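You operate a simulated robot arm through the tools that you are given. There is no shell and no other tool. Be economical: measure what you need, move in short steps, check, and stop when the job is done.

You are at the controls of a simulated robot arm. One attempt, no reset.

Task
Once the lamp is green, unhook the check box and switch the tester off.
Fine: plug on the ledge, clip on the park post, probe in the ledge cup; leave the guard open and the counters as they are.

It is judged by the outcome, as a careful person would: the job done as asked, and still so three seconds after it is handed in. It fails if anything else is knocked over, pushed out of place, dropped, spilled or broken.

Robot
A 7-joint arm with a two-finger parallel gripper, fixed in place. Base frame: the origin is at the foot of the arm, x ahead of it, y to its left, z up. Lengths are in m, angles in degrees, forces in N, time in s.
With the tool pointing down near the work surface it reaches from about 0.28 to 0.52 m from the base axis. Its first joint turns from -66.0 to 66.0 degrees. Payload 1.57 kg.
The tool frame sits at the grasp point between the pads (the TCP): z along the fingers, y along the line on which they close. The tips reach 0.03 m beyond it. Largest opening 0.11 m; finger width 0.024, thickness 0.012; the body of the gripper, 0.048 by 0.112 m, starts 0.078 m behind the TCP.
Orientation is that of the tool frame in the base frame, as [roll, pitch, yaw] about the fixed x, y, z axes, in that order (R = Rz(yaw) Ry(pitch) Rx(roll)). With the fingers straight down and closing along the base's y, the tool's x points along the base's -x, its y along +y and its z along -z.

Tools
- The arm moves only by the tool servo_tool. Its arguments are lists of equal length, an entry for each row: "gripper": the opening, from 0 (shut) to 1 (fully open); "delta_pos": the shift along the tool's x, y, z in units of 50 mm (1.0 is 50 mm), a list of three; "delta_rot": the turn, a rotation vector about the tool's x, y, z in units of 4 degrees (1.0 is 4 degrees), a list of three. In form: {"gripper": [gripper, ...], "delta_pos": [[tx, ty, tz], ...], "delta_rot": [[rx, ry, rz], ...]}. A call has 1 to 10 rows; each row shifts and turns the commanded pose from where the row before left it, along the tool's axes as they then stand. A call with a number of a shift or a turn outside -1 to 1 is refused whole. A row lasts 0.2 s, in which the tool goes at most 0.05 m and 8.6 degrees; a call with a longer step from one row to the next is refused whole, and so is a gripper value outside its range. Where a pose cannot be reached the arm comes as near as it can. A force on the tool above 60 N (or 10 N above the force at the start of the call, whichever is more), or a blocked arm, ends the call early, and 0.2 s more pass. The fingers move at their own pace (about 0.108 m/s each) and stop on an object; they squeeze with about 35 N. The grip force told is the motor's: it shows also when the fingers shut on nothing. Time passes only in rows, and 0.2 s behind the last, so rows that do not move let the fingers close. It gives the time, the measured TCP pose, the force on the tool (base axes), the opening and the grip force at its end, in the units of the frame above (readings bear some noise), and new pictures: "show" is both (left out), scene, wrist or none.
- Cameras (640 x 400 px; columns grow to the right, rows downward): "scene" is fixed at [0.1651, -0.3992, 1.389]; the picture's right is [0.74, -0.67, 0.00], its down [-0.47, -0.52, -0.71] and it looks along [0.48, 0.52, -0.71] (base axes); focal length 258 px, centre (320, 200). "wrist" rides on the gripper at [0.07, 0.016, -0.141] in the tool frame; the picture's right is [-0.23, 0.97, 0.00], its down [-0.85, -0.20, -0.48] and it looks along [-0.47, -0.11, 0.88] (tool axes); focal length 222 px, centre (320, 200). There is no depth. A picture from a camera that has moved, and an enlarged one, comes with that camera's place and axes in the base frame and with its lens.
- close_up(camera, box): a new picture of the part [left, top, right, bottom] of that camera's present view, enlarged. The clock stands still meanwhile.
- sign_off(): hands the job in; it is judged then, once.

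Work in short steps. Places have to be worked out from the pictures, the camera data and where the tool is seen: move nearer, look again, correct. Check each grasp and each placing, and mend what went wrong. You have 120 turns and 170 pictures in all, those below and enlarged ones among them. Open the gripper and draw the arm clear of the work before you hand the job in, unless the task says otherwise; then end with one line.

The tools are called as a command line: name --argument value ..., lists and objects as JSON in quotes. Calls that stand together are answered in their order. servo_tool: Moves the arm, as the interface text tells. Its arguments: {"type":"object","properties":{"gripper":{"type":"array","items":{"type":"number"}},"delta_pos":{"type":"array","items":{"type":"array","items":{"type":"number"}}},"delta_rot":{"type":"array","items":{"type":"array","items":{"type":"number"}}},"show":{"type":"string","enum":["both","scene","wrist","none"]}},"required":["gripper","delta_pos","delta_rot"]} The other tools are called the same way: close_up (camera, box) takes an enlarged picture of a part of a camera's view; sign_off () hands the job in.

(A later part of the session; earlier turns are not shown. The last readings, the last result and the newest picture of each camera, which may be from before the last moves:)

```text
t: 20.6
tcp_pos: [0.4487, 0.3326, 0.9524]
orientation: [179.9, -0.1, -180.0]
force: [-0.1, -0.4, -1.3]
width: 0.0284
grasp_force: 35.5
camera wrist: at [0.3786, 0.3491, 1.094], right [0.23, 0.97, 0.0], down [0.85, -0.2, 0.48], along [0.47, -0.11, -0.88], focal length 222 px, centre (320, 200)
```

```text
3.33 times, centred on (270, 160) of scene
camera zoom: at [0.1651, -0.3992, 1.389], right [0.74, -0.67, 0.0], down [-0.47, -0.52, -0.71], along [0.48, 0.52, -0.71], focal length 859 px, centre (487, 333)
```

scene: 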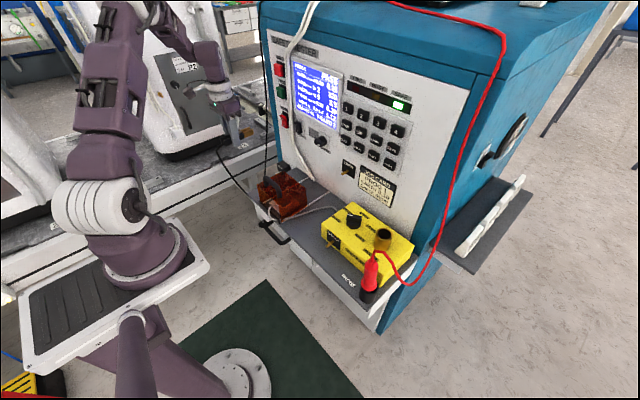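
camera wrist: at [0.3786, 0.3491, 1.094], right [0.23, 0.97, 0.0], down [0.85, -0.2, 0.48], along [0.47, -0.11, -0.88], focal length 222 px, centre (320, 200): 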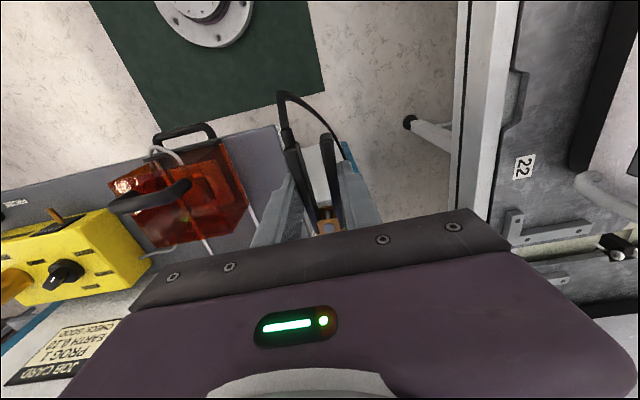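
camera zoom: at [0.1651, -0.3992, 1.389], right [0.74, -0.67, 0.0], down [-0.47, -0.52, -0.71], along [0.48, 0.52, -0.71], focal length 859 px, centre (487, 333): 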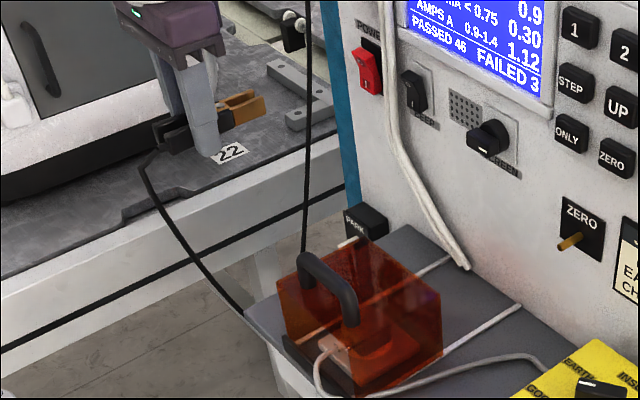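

Clip is held well, post clearly visible. I descend to z≈0.77 and recheck.

servo_tool --gripper '[0, 0, 0, 0, 0]' --delta_pos '[[0, 0, 0.8], [0, 0, 0.8], [0, 0, 0.8], [0, 0, 0.8], [0, 0, 0.5]]' --delta_rot '[[0, 0, 0], [0, 0, 0], [0, 0, 0], [0, 0, 0], [0, 0, 0]]'

close_up --camera "scene" --box '[230, 130, 310, 210]'

close_up --camera "wrist" --box '[260, 140, 400, 240]'

```text
t: 21.8
tcp_pos: [0.4465, 0.331, 0.764]
orientation: [-180.0, 0.0, 179.9]
force: [0.0, 0.0, -1.1]
width: 0.0287
grasp_force: 35.0
camera wrist: at [0.3773, 0.3481, 0.9053], right [0.23, 0.97, 0.0], down [0.85, -0.2, 0.48], along [0.47, -0.11, -0.88], focal length 222 px, centre (320, 200)
```

scene: 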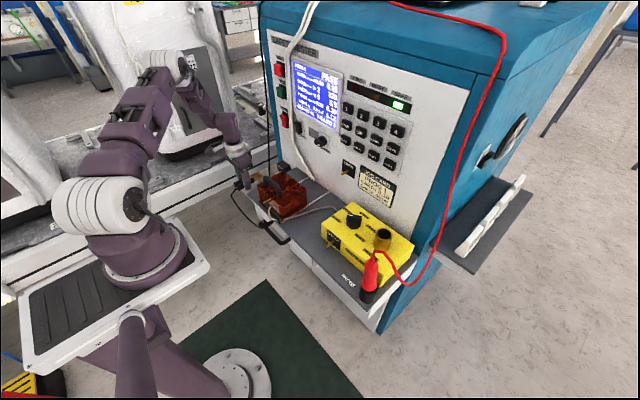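
wrist: 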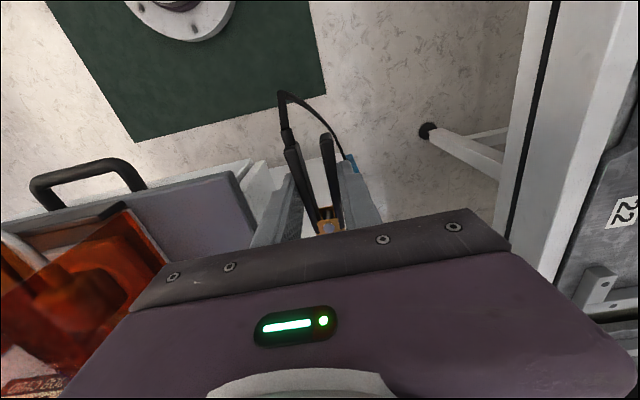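

```text
5.00 times, centred on (270, 170) of scene
camera zoom: at [0.1651, -0.3992, 1.389], right [0.74, -0.67, 0.0], down [-0.47, -0.52, -0.71], along [0.48, 0.52, -0.71], focal length 1288 px, centre (570, 350)
```

zoom: 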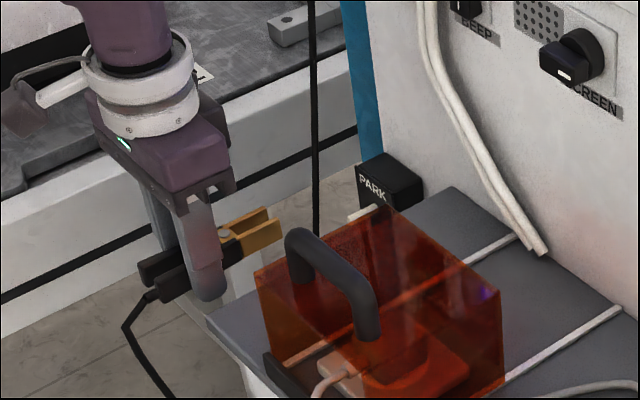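

```text
4.00 times, centred on (330, 190) of wrist
camera zoom: at [0.3773, 0.3481, 0.9053], right [0.23, 0.97, 0.0], down [0.85, -0.2, 0.48], along [0.47, -0.11, -0.88], focal length 888 px, centre (280, 240)
```

zoom: 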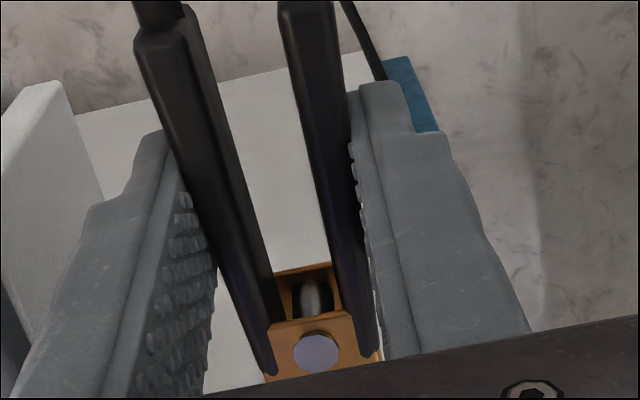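

Jaw tip measures (0.527,0.331,0.744), matching the model. I descend to z≈0.729 and advance to x≈0.49, with jaws just short of the post.

servo_tool --gripper '[0, 0, 0]' --delta_pos '[[0, 0, 0.7], [-0.4, 0.03, 0], [-0.45, 0, 0]]' --delta_rot '[[0, 0, 0], [0, 0, 0], [0, 0, 0]]'

close_up --camera "scene" --box '[240, 140, 310, 210]'

```text
t: 22.6
tcp_pos: [0.4921, 0.3339, 0.7285]
orientation: [-179.9, 0.0, -180.0]
force: [-0.5, -0.6, -1.2]
width: 0.0288
grasp_force: 35.4
camera wrist: at [0.4222, 0.3511, 0.8704], right [0.23, 0.97, 0.0], down [0.85, -0.2, 0.48], along [0.47, -0.11, -0.88], focal length 222 px, centre (320, 200)
```

scene: 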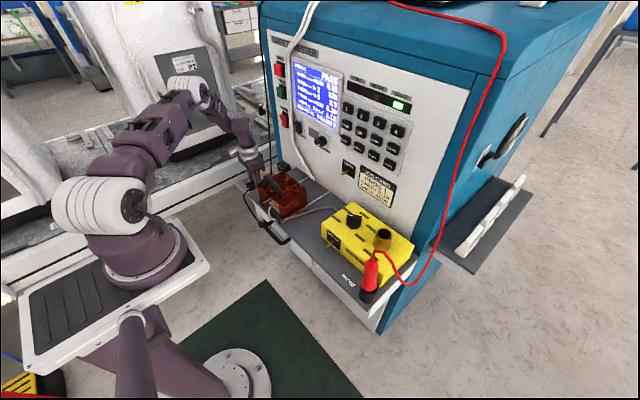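
wrist: 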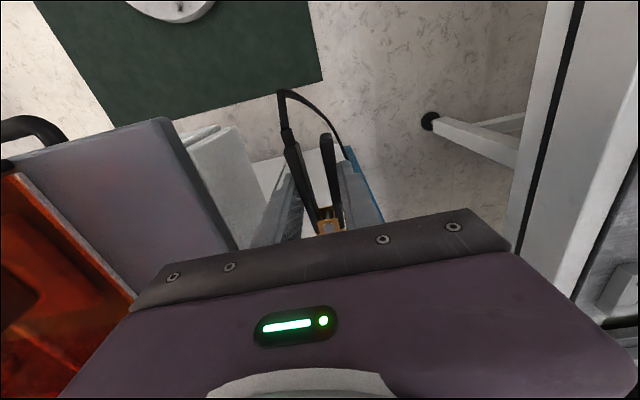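

```text
5.71 times, centred on (275, 175) of scene
camera zoom: at [0.1651, -0.3992, 1.389], right [0.74, -0.67, 0.0], down [-0.47, -0.52, -0.71], along [0.48, 0.52, -0.71], focal length 1472 px, centre (577, 343)
```

zoom: 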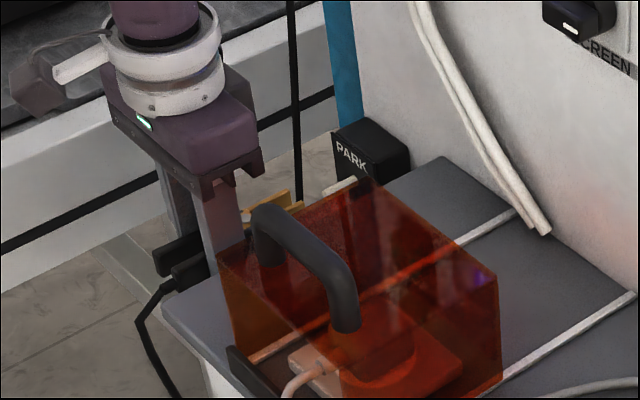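

I enlarge the jaw/post region to check the alignment.

close_up --camera "scene" --box '[262, 158, 292, 188]'

```text
13.33 times, centred on (277, 173) of scene
camera zoom: at [0.1651, -0.3992, 1.389], right [0.74, -0.67, 0.0], down [-0.47, -0.52, -0.71], along [0.48, 0.52, -0.71], focal length 3435 px, centre (893, 560)
```

zoom: 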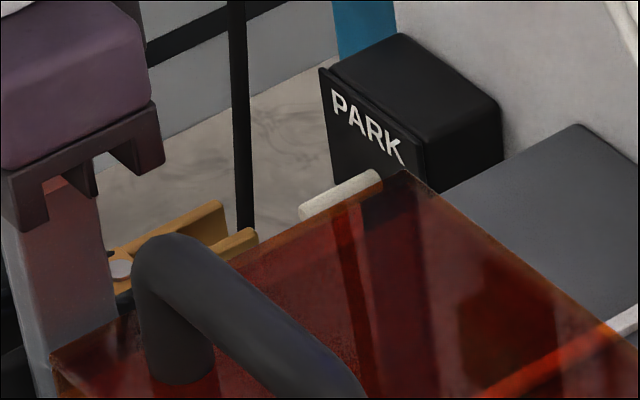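

The jaws look about 2 mm left/high of the post axis. I correct y by -2 mm, z by -1 mm and advance slowly to x≈0.54, watching force.

servo_tool --gripper '[0, 0, 0, 0, 0]' --delta_pos '[[-0.1, -0.045, 0.02], [-0.2, 0, 0], [-0.2, 0, 0], [-0.2, 0, 0], [-0.2, 0, 0]]' --delta_rot '[[0, 0, 0], [0, 0, 0], [0, 0, 0], [0, 0, 0], [0, 0, 0]]' --show "wrist"

close_up --camera "scene" --box '[250, 145, 300, 195]'

```text
t: 23.8
tcp_pos: [0.5362, 0.3325, 0.7285]
orientation: [-179.9, 0.0, -179.9]
force: [0.2, 0.9, -1.5]
width: 0.0282
grasp_force: 34.7
camera wrist: at [0.4674, 0.3498, 0.87], right [0.23, 0.97, 0.0], down [0.86, -0.2, 0.48], along [0.47, -0.11, -0.88], focal length 222 px, centre (320, 200)
```

wrist: 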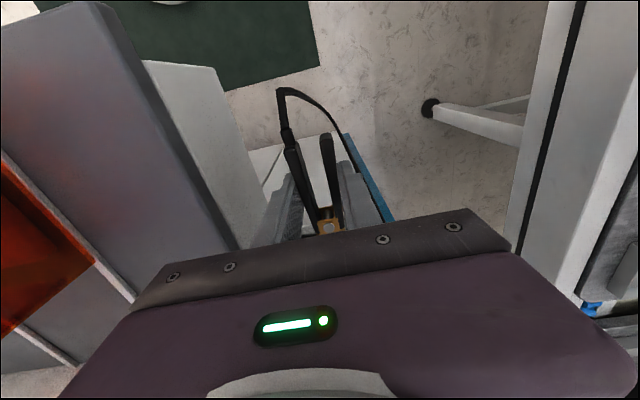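

```text
8.00 times, centred on (275, 170) of scene
camera zoom: at [0.1651, -0.3992, 1.389], right [0.74, -0.67, 0.0], down [-0.47, -0.52, -0.71], along [0.48, 0.52, -0.71], focal length 2061 px, centre (680, 440)
```

zoom: 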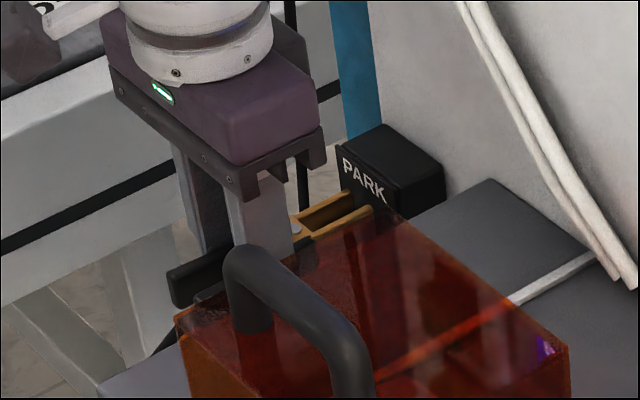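

Jaws have reached the block face without contact. I enlarge to confirm the post lies between the jaws.

close_up --camera "scene" --box '[268, 162, 288, 182]'

close_up --camera "wrist" --box '[290, 160, 370, 240]'

```text
16.00 times, centred on (278, 172) of scene
camera zoom: at [0.1651, -0.3992, 1.389], right [0.74, -0.67, 0.0], down [-0.47, -0.52, -0.71], along [0.48, 0.52, -0.71], focal length 4122 px, centre (992, 648)
```

zoom: 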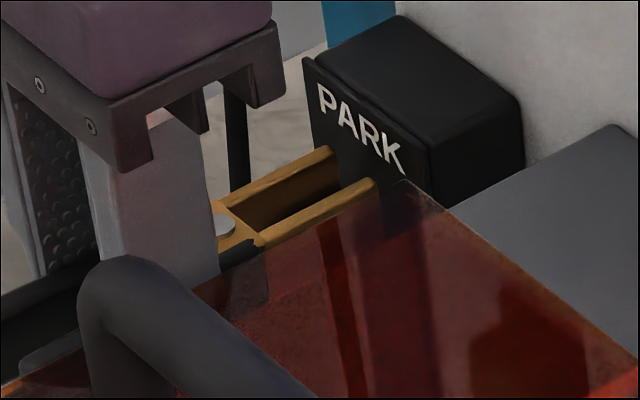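

```text
5.00 times, centred on (330, 200) of wrist
camera zoom: at [0.4674, 0.3498, 0.87], right [0.23, 0.97, 0.0], down [0.86, -0.2, 0.48], along [0.47, -0.11, -0.88], focal length 1111 px, centre (270, 200)
```

zoom: 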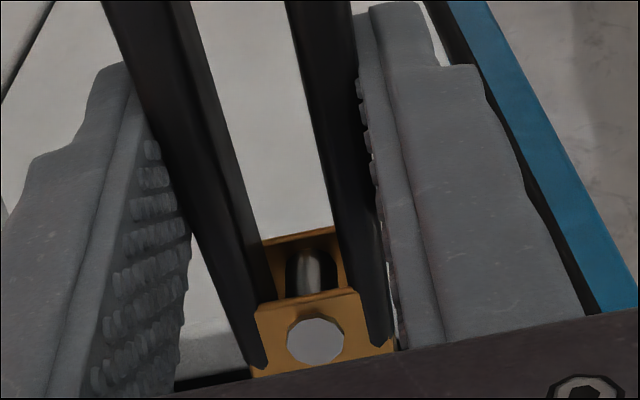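

Geometry agrees: the post line lies at the jaws' mid-plane, mid-height. I advance the last ~4 mm and then open to release, holding still.

servo_tool --gripper '[0, 0, 0.5, 0.5, 0.5]' --delta_pos '[[-0.06, 0, 0], [0, 0, 0], [0, 0, 0], [0, 0, 0], [0, 0, 0]]' --delta_rot '[[0, 0, 0], [0, 0, 0], [0, 0, 0], [0, 0, 0], [0, 0, 0]]' --show "wrist"

close_up --camera "scene" --box '[250, 150, 300, 200]'

```text
t: 25.0
tcp_pos: [0.5407, 0.3323, 0.7282]
orientation: [-180.0, 0.0, 180.0]
force: [0.1, 1.3, -0.6]
width: 0.0549
grasp_force: 0.0
camera wrist: at [0.4705, 0.3496, 0.8703], right [0.23, 0.97, 0.0], down [0.85, -0.2, 0.48], along [0.47, -0.11, -0.88], focal length 222 px, centre (320, 200)
```

wrist: 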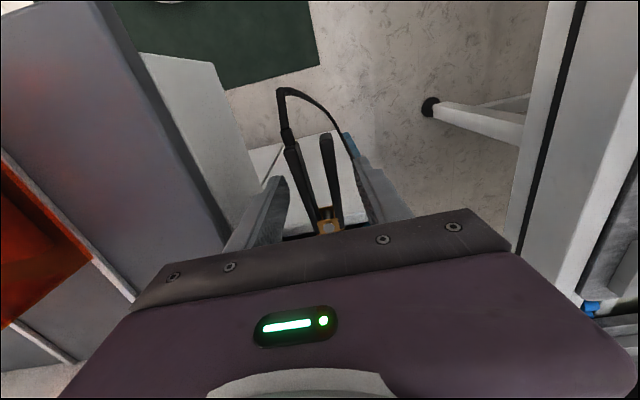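

```text
8.00 times, centred on (275, 175) of scene
camera zoom: at [0.1651, -0.3992, 1.389], right [0.74, -0.67, 0.0], down [-0.47, -0.52, -0.71], along [0.48, 0.52, -0.71], focal length 2061 px, centre (680, 400)
```

zoom: 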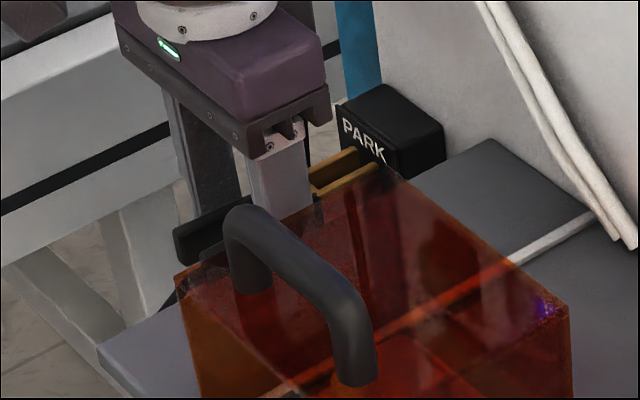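

The clip stays in place with the fingers open. I rise clear of it, drifting back away from the panel.

servo_tool --gripper '[0.5, 0.5, 0.5, 0.5, 0.5, 0.5, 0.5, 0.5]' --delta_pos '[[0, 0, -0.6], [0, 0, -0.9], [0.5, 0, -0.8], [0.6, 0, -0.7], [0.6, -0.5, -0.6], [0.6, -0.7, -0.3], [0.4, -0.8, 0], [0, -0.8, 0]]' --delta_rot '[[0, 0, 0], [0, 0, 0], [0, 0, 0], [0, 0, 0], [0, 0, 0], [0, 0, 0], [0, 0, 0], [0, 0, 0]]'

close_up --camera "scene" --box '[240, 145, 300, 205]'

close_up --camera "wrist" --box '[240, 60, 500, 240]'

```text
t: 26.8
tcp_pos: [0.4042, 0.1931, 0.9225]
orientation: [-179.9, 0.0, 180.0]
force: [-0.5, -0.1, -0.6]
width: 0.055
grasp_force: 0.0
camera wrist: at [0.3344, 0.2095, 1.0649], right [0.23, 0.97, 0.0], down [0.85, -0.2, 0.48], along [0.47, -0.11, -0.88], focal length 222 px, centre (320, 200)
```

scene: 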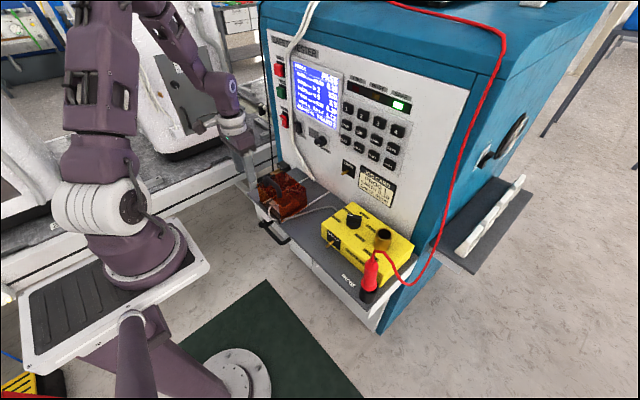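
wrist: 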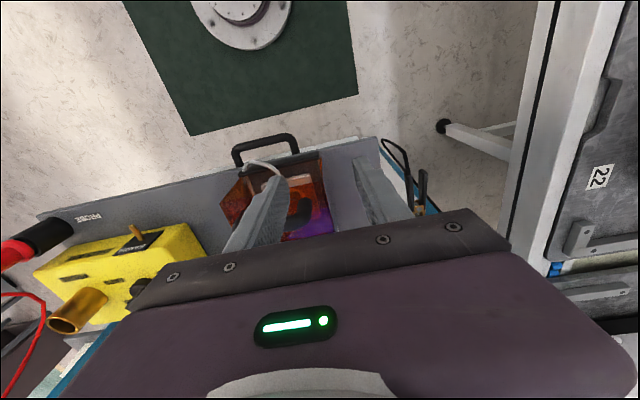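

```text
6.67 times, centred on (270, 175) of scene
camera zoom: at [0.1651, -0.3992, 1.389], right [0.74, -0.67, 0.0], down [-0.47, -0.52, -0.71], along [0.48, 0.52, -0.71], focal length 1718 px, centre (653, 367)
```

zoom: 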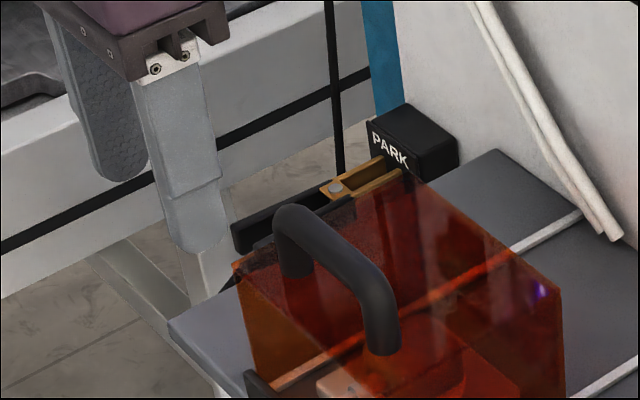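

```text
2.22 times, centred on (370, 150) of wrist
camera zoom: at [0.3344, 0.2095, 1.0649], right [0.23, 0.97, 0.0], down [0.85, -0.2, 0.48], along [0.47, -0.11, -0.88], focal length 494 px, centre (209, 311)
```

zoom: 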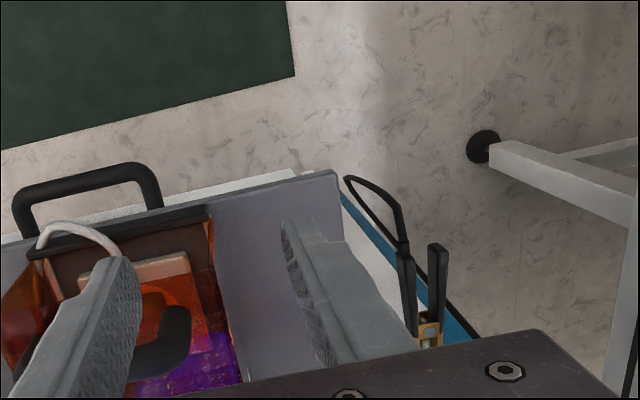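

Clip sits on the PARK post. Guard measures x 0.428–0.530, y 0.06–0.176, top z 0.851, on rails running to the panel, with its handle at x≈0.446, z up to 0.892: it slides toward the panel. I close the fingers and place them in front of the handle.

servo_tool --gripper '[0, 0, 0, 0]' --delta_pos '[[0.2, -0.75, 0], [0, -0.75, 0], [0, 0, 0.55], [0, 0, 0]]' --delta_rot '[[0, 0, 0], [0, 0, 0], [0, 0, 0], [0, 0, 0]]'

close_up --camera "scene" --box '[230, 140, 320, 230]'

close_up --camera "wrist" --box '[220, 80, 440, 240]'

```text
t: 27.8
tcp_pos: [0.3949, 0.1167, 0.8967]
orientation: [180.0, 0.0, 180.0]
force: [0.2, 0.8, -0.3]
width: 0.0
grasp_force: 21.2
camera wrist: at [0.3255, 0.1338, 1.0383], right [0.23, 0.97, 0.0], down [0.85, -0.2, 0.48], along [0.47, -0.11, -0.88], focal length 222 px, centre (320, 200)
```

scene: 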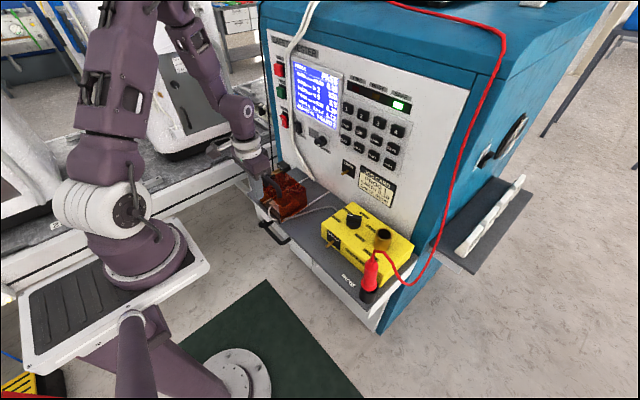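
wrist: 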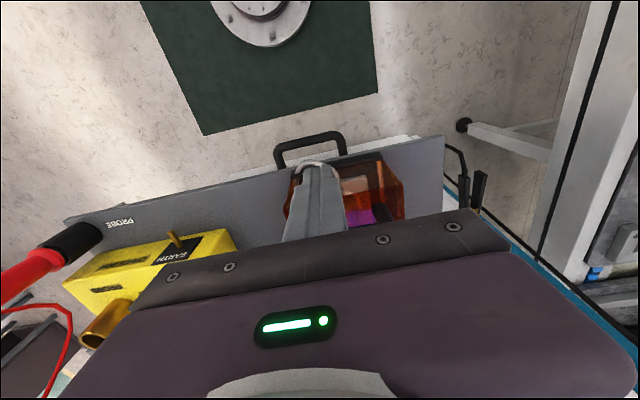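

```text
4.44 times, centred on (275, 185) of scene
camera zoom: at [0.1651, -0.3992, 1.389], right [0.74, -0.67, 0.0], down [-0.47, -0.52, -0.71], along [0.48, 0.52, -0.71], focal length 1145 px, centre (520, 267)
```

zoom: 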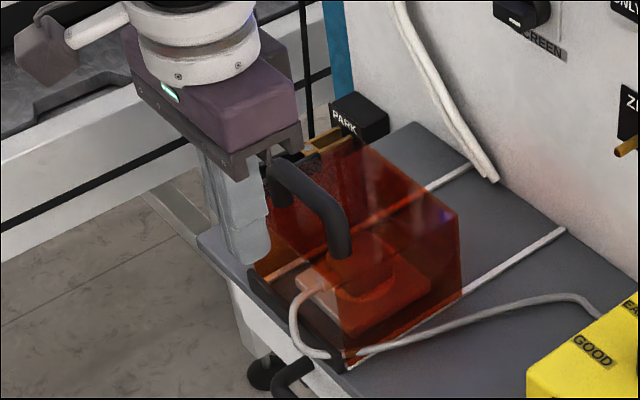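

```text
2.50 times, centred on (330, 160) of wrist
camera zoom: at [0.3255, 0.1338, 1.0383], right [0.23, 0.97, 0.0], down [0.85, -0.2, 0.48], along [0.47, -0.11, -0.88], focal length 555 px, centre (295, 300)
```

zoom: 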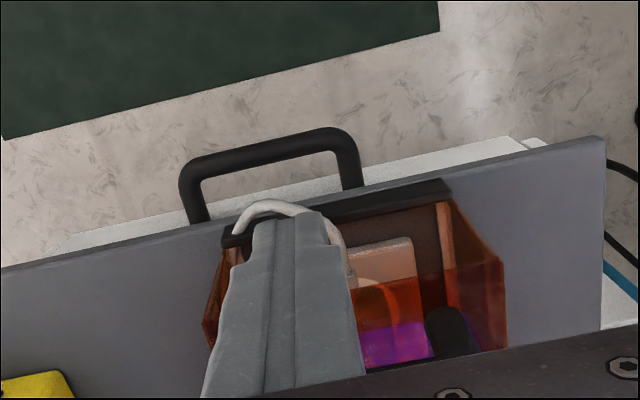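

The guard's front is open, so sliding it back clears the plug. I push the handle toward the panel in small steps, watching the force.

servo_tool --gripper '[0, 0, 0, 0, 0]' --delta_pos '[[-0.4, 0, 0.06], [-0.3, 0, 0], [-0.3, 0, 0], [-0.3, 0, 0], [-0.2, 0, 0]]' --delta_rot '[[0, 0, 0], [0, 0, 0], [0, 0, 0], [0, 0, 0], [0, 0, 0]]' --show "wrist"

close_up --camera "scene" --box '[230, 140, 320, 230]'

```text
t: 29.0
tcp_pos: [0.4699, 0.1168, 0.8936]
orientation: [180.0, 0.0, 180.0]
force: [-1.1, -0.6, -1.5]
width: 0.0001
grasp_force: 20.7
camera wrist: at [0.4, 0.1339, 1.0355], right [0.23, 0.97, 0.0], down [0.86, -0.2, 0.48], along [0.47, -0.11, -0.88], focal length 222 px, centre (320, 200)
```

wrist: 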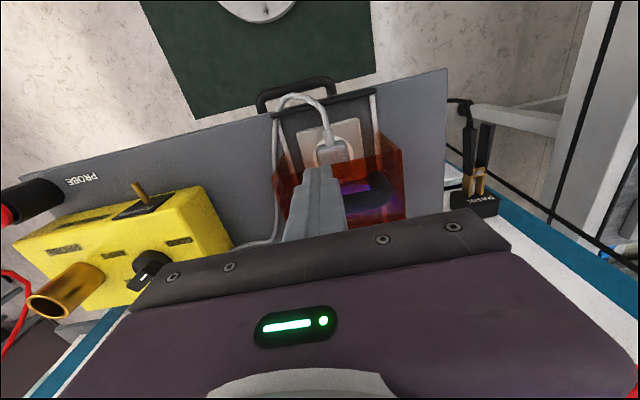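

```text
4.44 times, centred on (275, 185) of scene
camera zoom: at [0.165, -0.3992, 1.389], right [0.74, -0.67, 0.0], down [-0.47, -0.52, -0.71], along [0.48, 0.52, -0.71], focal length 1145 px, centre (520, 267)
```

zoom: 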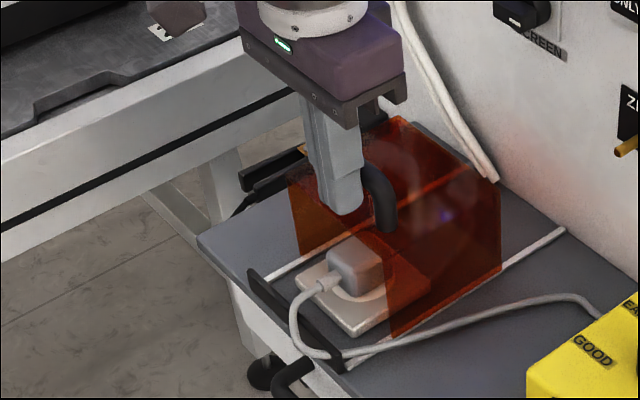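

The guard slides freely. I keep pushing to the back stop (about 45–50 mm more), stopping on contact.

servo_tool --gripper '[0, 0, 0, 0, 0]' --delta_pos '[[-0.3, 0, 0], [-0.3, 0, 0], [-0.2, 0, 0], [-0.1, 0, 0], [-0.1, 0, 0]]' --delta_rot '[[0, 0, 0], [0, 0, 0], [0, 0, 0], [0, 0, 0], [0, 0, 0]]' --show "wrist"

close_up --camera "scene" --box '[230, 140, 320, 230]'

```text
t: 30.2
tcp_pos: [0.5201, 0.1172, 0.8944]
orientation: [180.0, 0.0, -180.0]
force: [-1.2, 0.8, -0.6]
width: 0.0
grasp_force: 21.0
camera wrist: at [0.4497, 0.1343, 1.036], right [0.23, 0.97, 0.0], down [0.86, -0.2, 0.48], along [0.47, -0.11, -0.88], focal length 222 px, centre (320, 200)
```

wrist: 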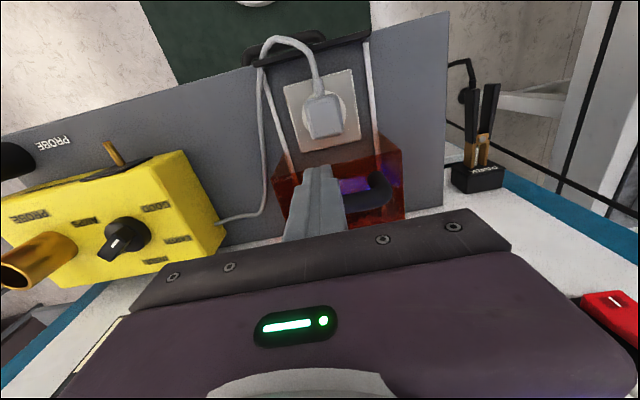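

```text
4.44 times, centred on (275, 185) of scene
camera zoom: at [0.165, -0.3992, 1.389], right [0.74, -0.67, 0.0], down [-0.47, -0.52, -0.71], along [0.48, 0.52, -0.71], focal length 1145 px, centre (520, 267)
```

zoom: 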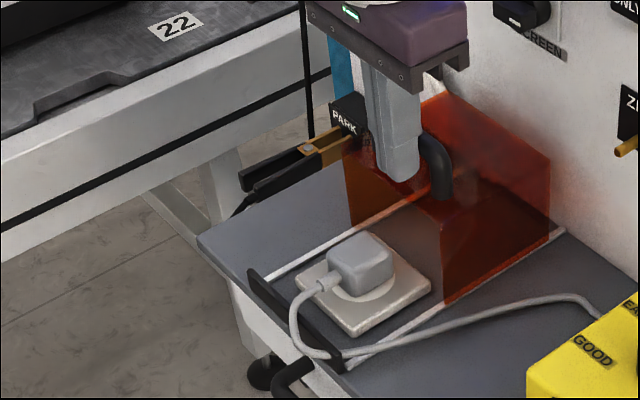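

Nearly at the panel. I push a little further to find the stop, then back off.

servo_tool --gripper '[0, 0, 0]' --delta_pos '[[-0.08, 0, 0], [-0.08, 0, 0], [-0.04, 0, 0]]' --delta_rot '[[0, 0, 0], [0, 0, 0], [0, 0, 0]]' --show "none"

```text
t: 31.0
tcp_pos: [0.5283, 0.1164, 0.8946]
orientation: [-180.0, 0.0, -180.0]
force: [-0.2, -1.0, -0.3]
width: 0.0
grasp_force: 21.3
```

Guard is back ~100 mm with no force. I back off to see whether it stays, and to measure the plug.

servo_tool --gripper '[0, 0, 0.7, 0.7, 0.7]' --delta_pos '[[0.6, 0, 0], [0.8, 0, -0.3], [0.8, 0, -0.5], [0.5, 0, -0.5], [0, 0, 0]]' --delta_rot '[[0, 0, 0], [0, 0, 0], [0, 0, 0], [0, 0, 0], [0, 0, 0]]'

close_up --camera "scene" --box '[240, 140, 330, 230]'

close_up --camera "wrist" --box '[240, 100, 400, 230]'

```text
t: 32.2
tcp_pos: [0.3922, 0.1158, 0.9591]
orientation: [-180.0, 0.0, 180.0]
force: [0.7, -0.5, 0.1]
width: 0.0769
grasp_force: 0.0
camera wrist: at [0.3231, 0.1327, 1.1004], right [0.23, 0.97, 0.0], down [0.85, -0.2, 0.48], along [0.47, -0.11, -0.88], focal length 222 px, centre (320, 200)
```

scene: 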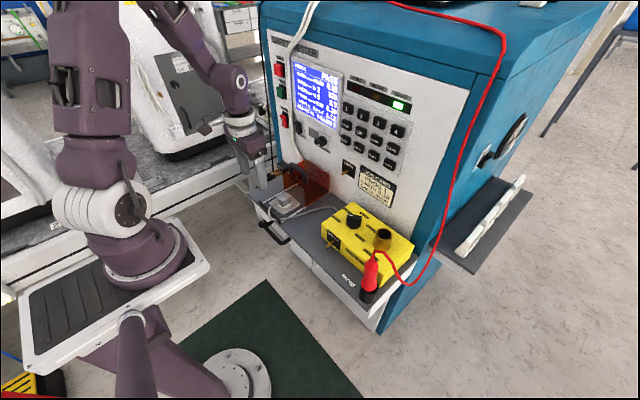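
wrist: 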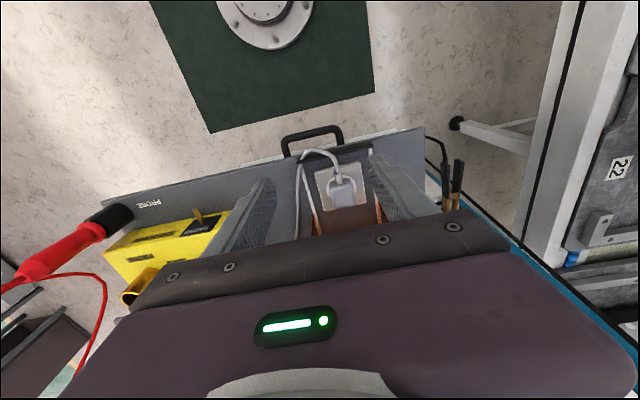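

```text
4.44 times, centred on (285, 185) of scene
camera zoom: at [0.1651, -0.3992, 1.389], right [0.74, -0.67, 0.0], down [-0.47, -0.52, -0.71], along [0.48, 0.52, -0.71], focal length 1145 px, centre (476, 267)
```

zoom: 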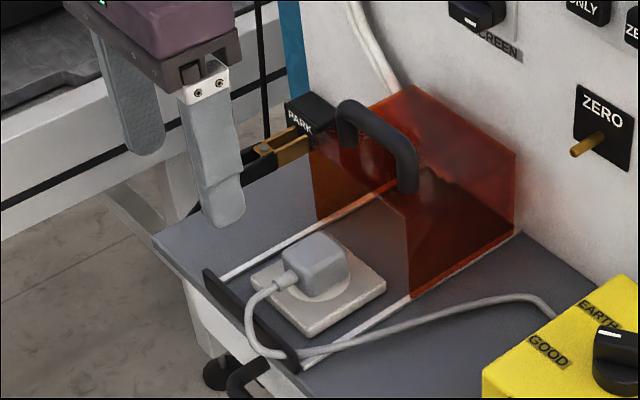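

```text
3.08 times, centred on (320, 165) of wrist
camera zoom: at [0.3231, 0.1327, 1.1004], right [0.23, 0.97, 0.0], down [0.85, -0.2, 0.48], along [0.47, -0.11, -0.88], focal length 684 px, centre (320, 308)
```

zoom: 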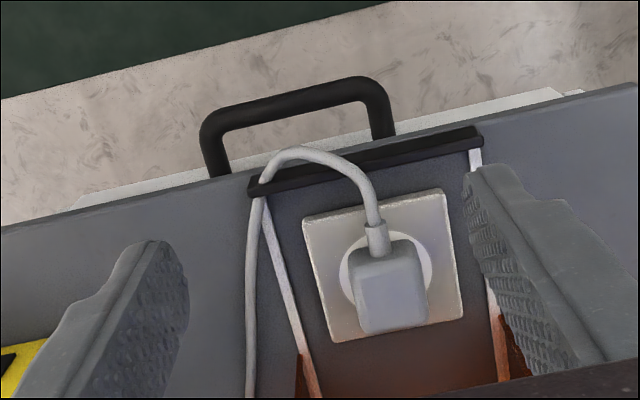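

The guard stays open. Plug top centre is at about (0.492,0.130,0.787), its socket plate top at z≈0.764. I move over it and descend to TCP z≈0.83 for a check.

servo_tool --gripper '[0.7, 0.7, 0.7, 0.7, 0.7]' --delta_pos '[[-0.9, 0.15, 0], [-0.9, 0.14, 0], [-0.12, 0, 0.6], [0, 0, 0.9], [0, 0, 0.9]]' --delta_rot '[[0, 0, 0], [0, 0, 0], [0, 0, 0], [0, 0, 0], [0, 0, 0]]'

close_up --camera "scene" --box '[240, 150, 330, 240]'

close_up --camera "wrist" --box '[240, 120, 400, 240]'

```text
t: 33.4
tcp_pos: [0.4894, 0.1325, 0.8368]
orientation: [179.9, -0.1, 179.9]
force: [-0.4, 0.2, -0.7]
width: 0.0772
grasp_force: 0.0
camera wrist: at [0.4197, 0.1488, 0.9803], right [0.23, 0.97, 0.0], down [0.85, -0.2, 0.48], along [0.47, -0.11, -0.88], focal length 222 px, centre (320, 200)
```

scene: 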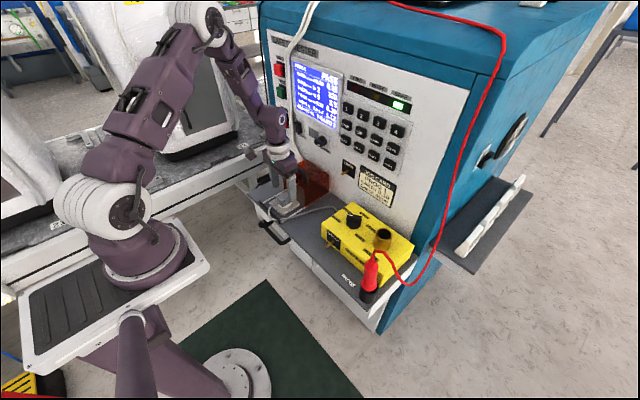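
wrist: 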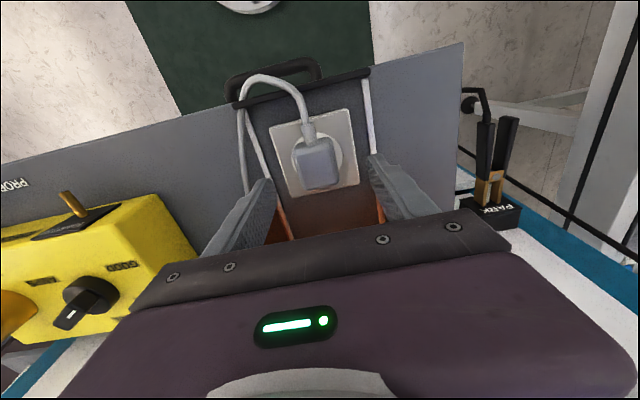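

```text
4.44 times, centred on (285, 195) of scene
camera zoom: at [0.1651, -0.3992, 1.389], right [0.74, -0.67, 0.0], down [-0.47, -0.52, -0.71], along [0.48, 0.52, -0.71], focal length 1145 px, centre (476, 222)
```

zoom: 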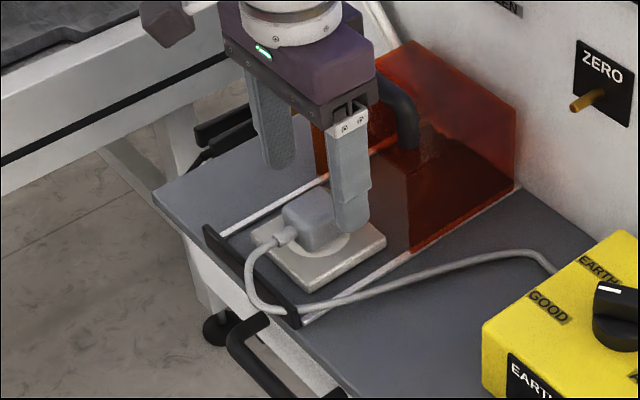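

```text
3.33 times, centred on (320, 180) of wrist
camera zoom: at [0.4197, 0.1488, 0.9803], right [0.23, 0.97, 0.0], down [0.85, -0.2, 0.48], along [0.47, -0.11, -0.88], focal length 740 px, centre (320, 267)
```

zoom: 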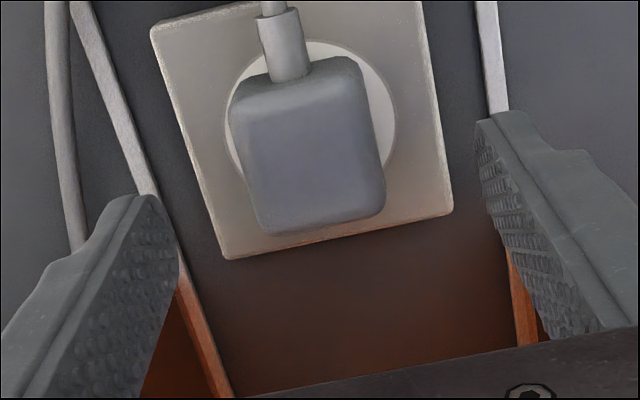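

Plug centre confirmed at (0.487,0.130). I descend to TCP z≈0.800 and close.

servo_tool --gripper '[0.7, 0.7, 0, 0, 0]' --delta_pos '[[0.03, -0.04, 0.45], [0, 0, 0.3], [0, 0, 0], [0, 0, 0], [0, 0, 0]]' --delta_rot '[[0, 0, 0], [0, 0, 0], [0, 0, 0], [0, 0, 0], [0, 0, 0]]' --show "none"

close_up --camera "scene" --box '[240, 150, 330, 240]'

```text
t: 34.6
tcp_pos: [0.4887, 0.13, 0.8013]
orientation: [-180.0, 0.3, -180.0]
force: [6.4, -5.0, 39.8]
width: 0.0349
grasp_force: 35.0
```

```text
4.44 times, centred on (285, 195) of scene
camera zoom: at [0.1646, -0.3994, 1.389], right [0.74, -0.67, 0.0], down [-0.47, -0.52, -0.71], along [0.48, 0.52, -0.71], focal length 1145 px, centre (476, 222)
```

zoom: 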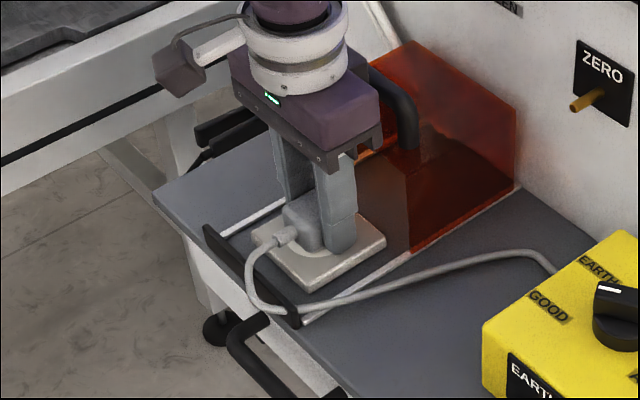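

Plug gripped (35 mm); the tips touch the plate (40 N), so I lift now, slowly.

servo_tool --gripper '[0, 0, 0, 0, 0]' --delta_pos '[[0, 0, -0.1], [0, 0, -0.2], [0, 0, -0.3], [0, 0, -0.4], [0, 0, -0.5]]' --delta_rot '[[0, 0, 0], [0, 0, 0], [0, 0, 0], [0, 0, 0], [0, 0, 0]]' --show "wrist"

close_up --camera "scene" --box '[240, 150, 330, 240]'

```text
t: 35.8
tcp_pos: [0.4884, 0.1295, 0.8767]
orientation: [180.0, -0.1, 180.0]
force: [-0.3, 0.2, -1.0]
width: 0.035
grasp_force: 35.1
camera wrist: at [0.4174, 0.1462, 1.0176], right [0.23, 0.97, 0.0], down [0.86, -0.2, 0.48], along [0.47, -0.11, -0.88], focal length 222 px, centre (320, 200)
```

wrist: 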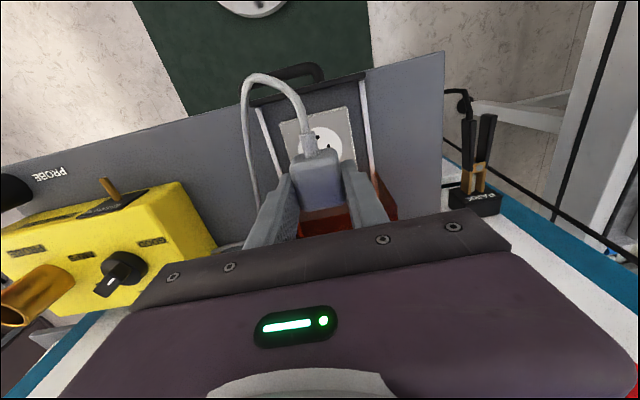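

```text
4.44 times, centred on (285, 195) of scene
camera zoom: at [0.1651, -0.3992, 1.389], right [0.74, -0.67, 0.0], down [-0.47, -0.52, -0.71], along [0.48, 0.52, -0.71], focal length 1145 px, centre (476, 222)
```

zoom: 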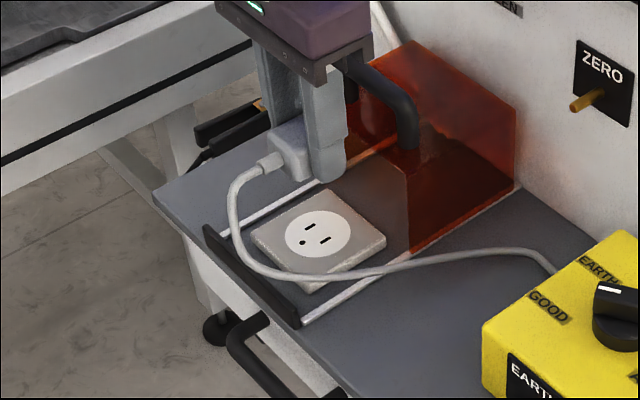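

Plug is out. I carry it to the free ledge space between the guard and the box, near (0.465,0.005).

servo_tool --gripper '[0, 0, 0, 0]' --delta_pos '[[0.16, -0.85, 0], [0.16, -0.85, 0], [0.14, -0.8, 0], [0, 0, 0.4]]' --delta_rot '[[0, 0, 0], [0, 0, 0], [0, 0, 0], [0, 0, 0]]'

close_up --camera "scene" --box '[270, 160, 370, 260]'

```text
t: 36.8
tcp_pos: [0.4652, 0.005, 0.8565]
orientation: [-180.0, 0.0, -179.9]
force: [-0.4, 0.2, -0.5]
width: 0.0348
grasp_force: 34.5
camera wrist: at [0.3953, 0.0219, 0.9982], right [0.23, 0.97, 0.0], down [0.85, -0.2, 0.48], along [0.47, -0.11, -0.88], focal length 222 px, centre (320, 200)
```

scene: 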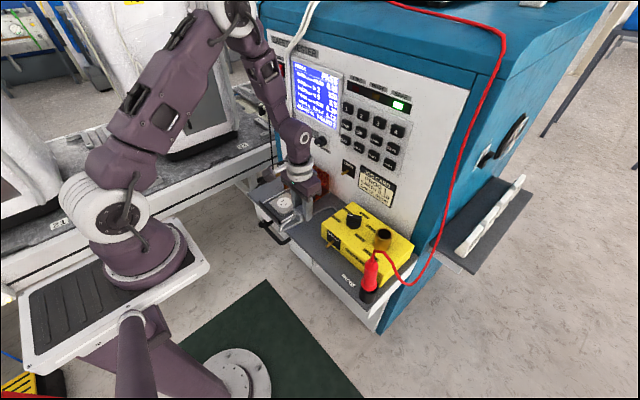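
wrist: 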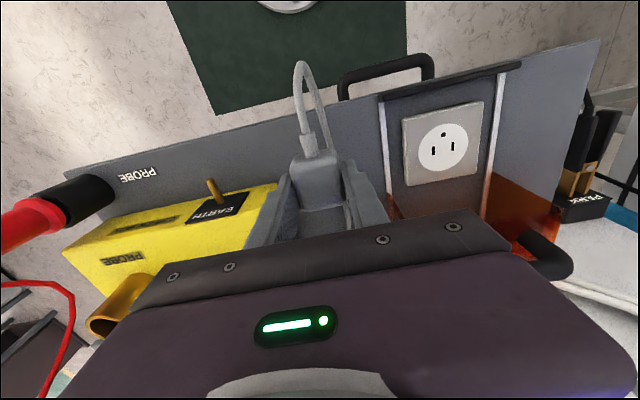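

```text
4.00 times, centred on (320, 210) of scene
camera zoom: at [0.1651, -0.3992, 1.389], right [0.74, -0.67, 0.0], down [-0.47, -0.52, -0.71], along [0.48, 0.52, -0.71], focal length 1031 px, centre (320, 160)
```

zoom: 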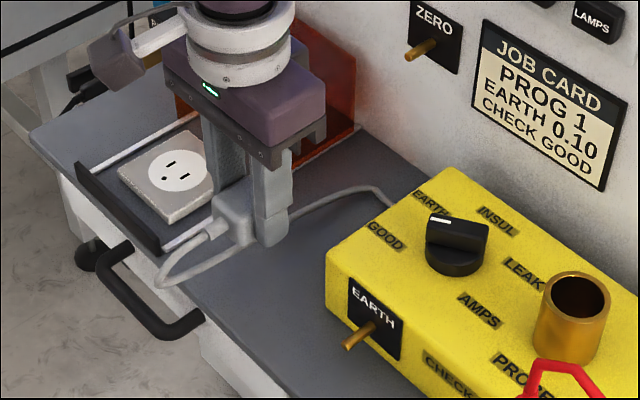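

Space below is clear. I lower gently until contact.

servo_tool --gripper '[0, 0, 0, 0, 0]' --delta_pos '[[0, 0, 0.4], [0, 0, 0.3], [0, 0, 0.1], [0, 0, 0.08], [0, 0, 0.06]]' --delta_rot '[[0, 0, 0], [0, 0, 0], [0, 0, 0], [0, 0, 0], [0, 0, 0]]' --show "none"

close_up --camera "scene" --box '[270, 160, 370, 260]'

```text
t: 38.0
tcp_pos: [0.466, 0.0055, 0.8094]
orientation: [179.9, 0.0, 180.0]
force: [0.6, 0.2, 0.7]
width: 0.0351
grasp_force: 35.3
```

```text
4.00 times, centred on (320, 210) of scene
camera zoom: at [0.1651, -0.3992, 1.389], right [0.74, -0.67, 0.0], down [-0.47, -0.52, -0.71], along [0.48, 0.52, -0.71], focal length 1031 px, centre (320, 160)
```

zoom: 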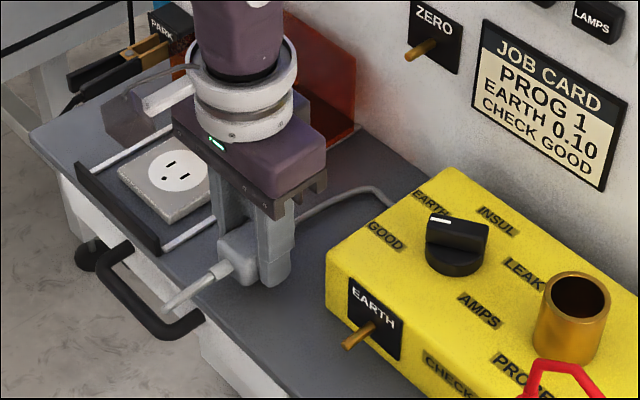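

No contact yet; I continue in 3 mm steps.

servo_tool --gripper '[0, 0, 0, 0]' --delta_pos '[[0, 0, 0.06], [0, 0, 0.06], [0, 0, 0.06], [0, 0, 0.04]]' --delta_rot '[[0, 0, 0], [0, 0, 0], [0, 0, 0], [0, 0, 0]]' --show "none"

```text
t: 39.0
tcp_pos: [0.4651, 0.0057, 0.798]
orientation: [-179.9, 0.0, 180.0]
force: [0.6, -0.1, -0.7]
width: 0.0346
grasp_force: 35.1
```

servo_tool --gripper '[0, 0, 0, 0]' --delta_pos '[[0, 0, 0.04], [0, 0, 0.04], [0, 0, 0.04], [0, 0, 0.04]]' --delta_rot '[[0, 0, 0], [0, 0, 0], [0, 0, 0], [0, 0, 0]]' --show "none"

close_up --camera "scene" --box '[280, 180, 350, 250]'

```text
t: 40.0
tcp_pos: [0.4655, 0.0051, 0.7897]
orientation: [180.0, 0.0, -180.0]
force: [-1.7, 0.3, 6.5]
width: 0.0349
grasp_force: 35.3
```

```text
5.71 times, centred on (315, 215) of scene
camera zoom: at [0.1649, -0.3992, 1.389], right [0.74, -0.67, 0.0], down [-0.47, -0.52, -0.71], along [0.48, 0.52, -0.71], focal length 1472 px, centre (349, 114)
```

zoom: 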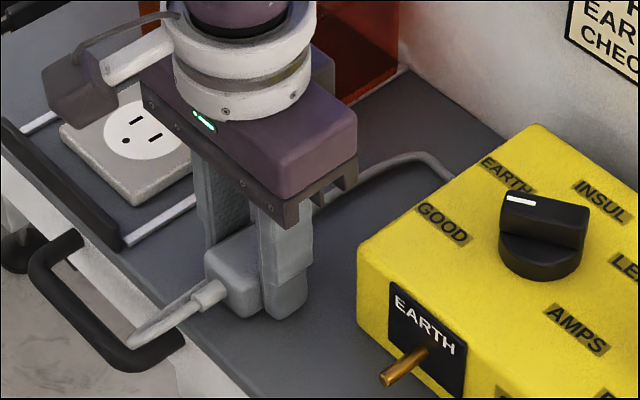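

Contact at 6.5 N: plug body rests on the ledge. I release, rise and check.

servo_tool --gripper '[0.5, 0.5, 0.5, 0.5, 0.5, 0.5]' --delta_pos '[[0, 0, 0], [0, 0, 0], [0, 0, -0.4], [0, 0, -0.9], [0, 0, -0.9], [0, 0, -0.9]]' --delta_rot '[[0, 0, 0], [0, 0, 0], [0, 0, 0], [0, 0, 0], [0, 0, 0], [0, 0, 0]]'

close_up --camera "scene" --box '[240, 150, 360, 270]'

close_up --camera "scene" --box '[265, 90, 305, 140]'

```text
t: 41.4
tcp_pos: [0.4639, 0.0069, 0.9459]
orientation: [-179.9, -0.2, 180.0]
force: [-0.1, 0.6, 1.1]
width: 0.055
grasp_force: 0.1
camera wrist: at [0.3956, 0.0241, 1.0874], right [0.23, 0.97, 0.0], down [0.86, -0.2, 0.48], along [0.47, -0.11, -0.88], focal length 222 px, centre (320, 200)
```

scene: 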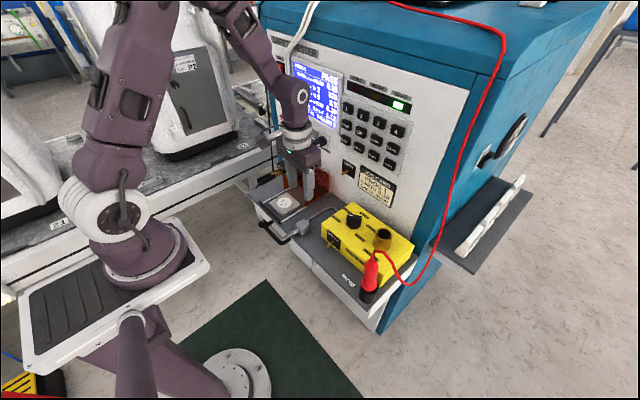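
wrist: 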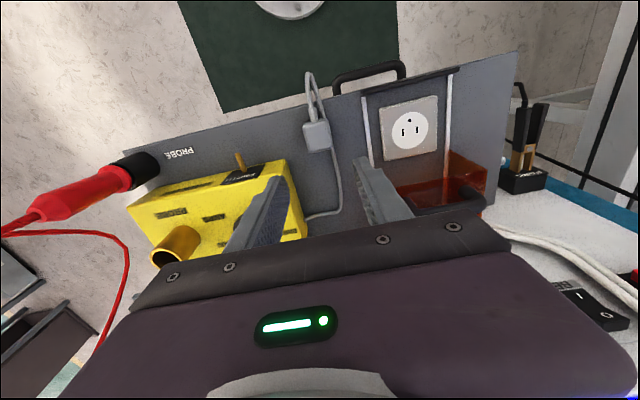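

```text
3.33 times, centred on (300, 210) of scene
camera zoom: at [0.1651, -0.3992, 1.389], right [0.74, -0.67, 0.0], down [-0.47, -0.52, -0.71], along [0.48, 0.52, -0.71], focal length 859 px, centre (387, 167)
```

zoom: 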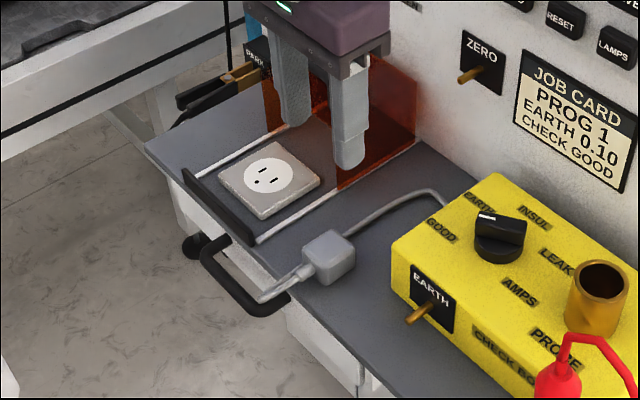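

```text
8.00 times, centred on (285, 115) of scene
camera zoom: at [0.1651, -0.3992, 1.389], right [0.74, -0.67, 0.0], down [-0.47, -0.52, -0.71], along [0.48, 0.52, -0.71], focal length 2061 px, centre (600, 880)
```

zoom: 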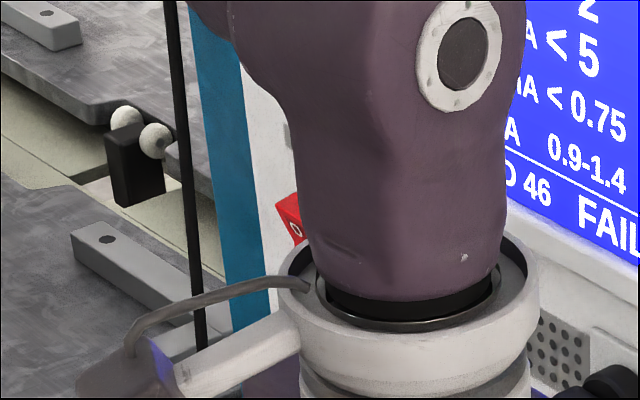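

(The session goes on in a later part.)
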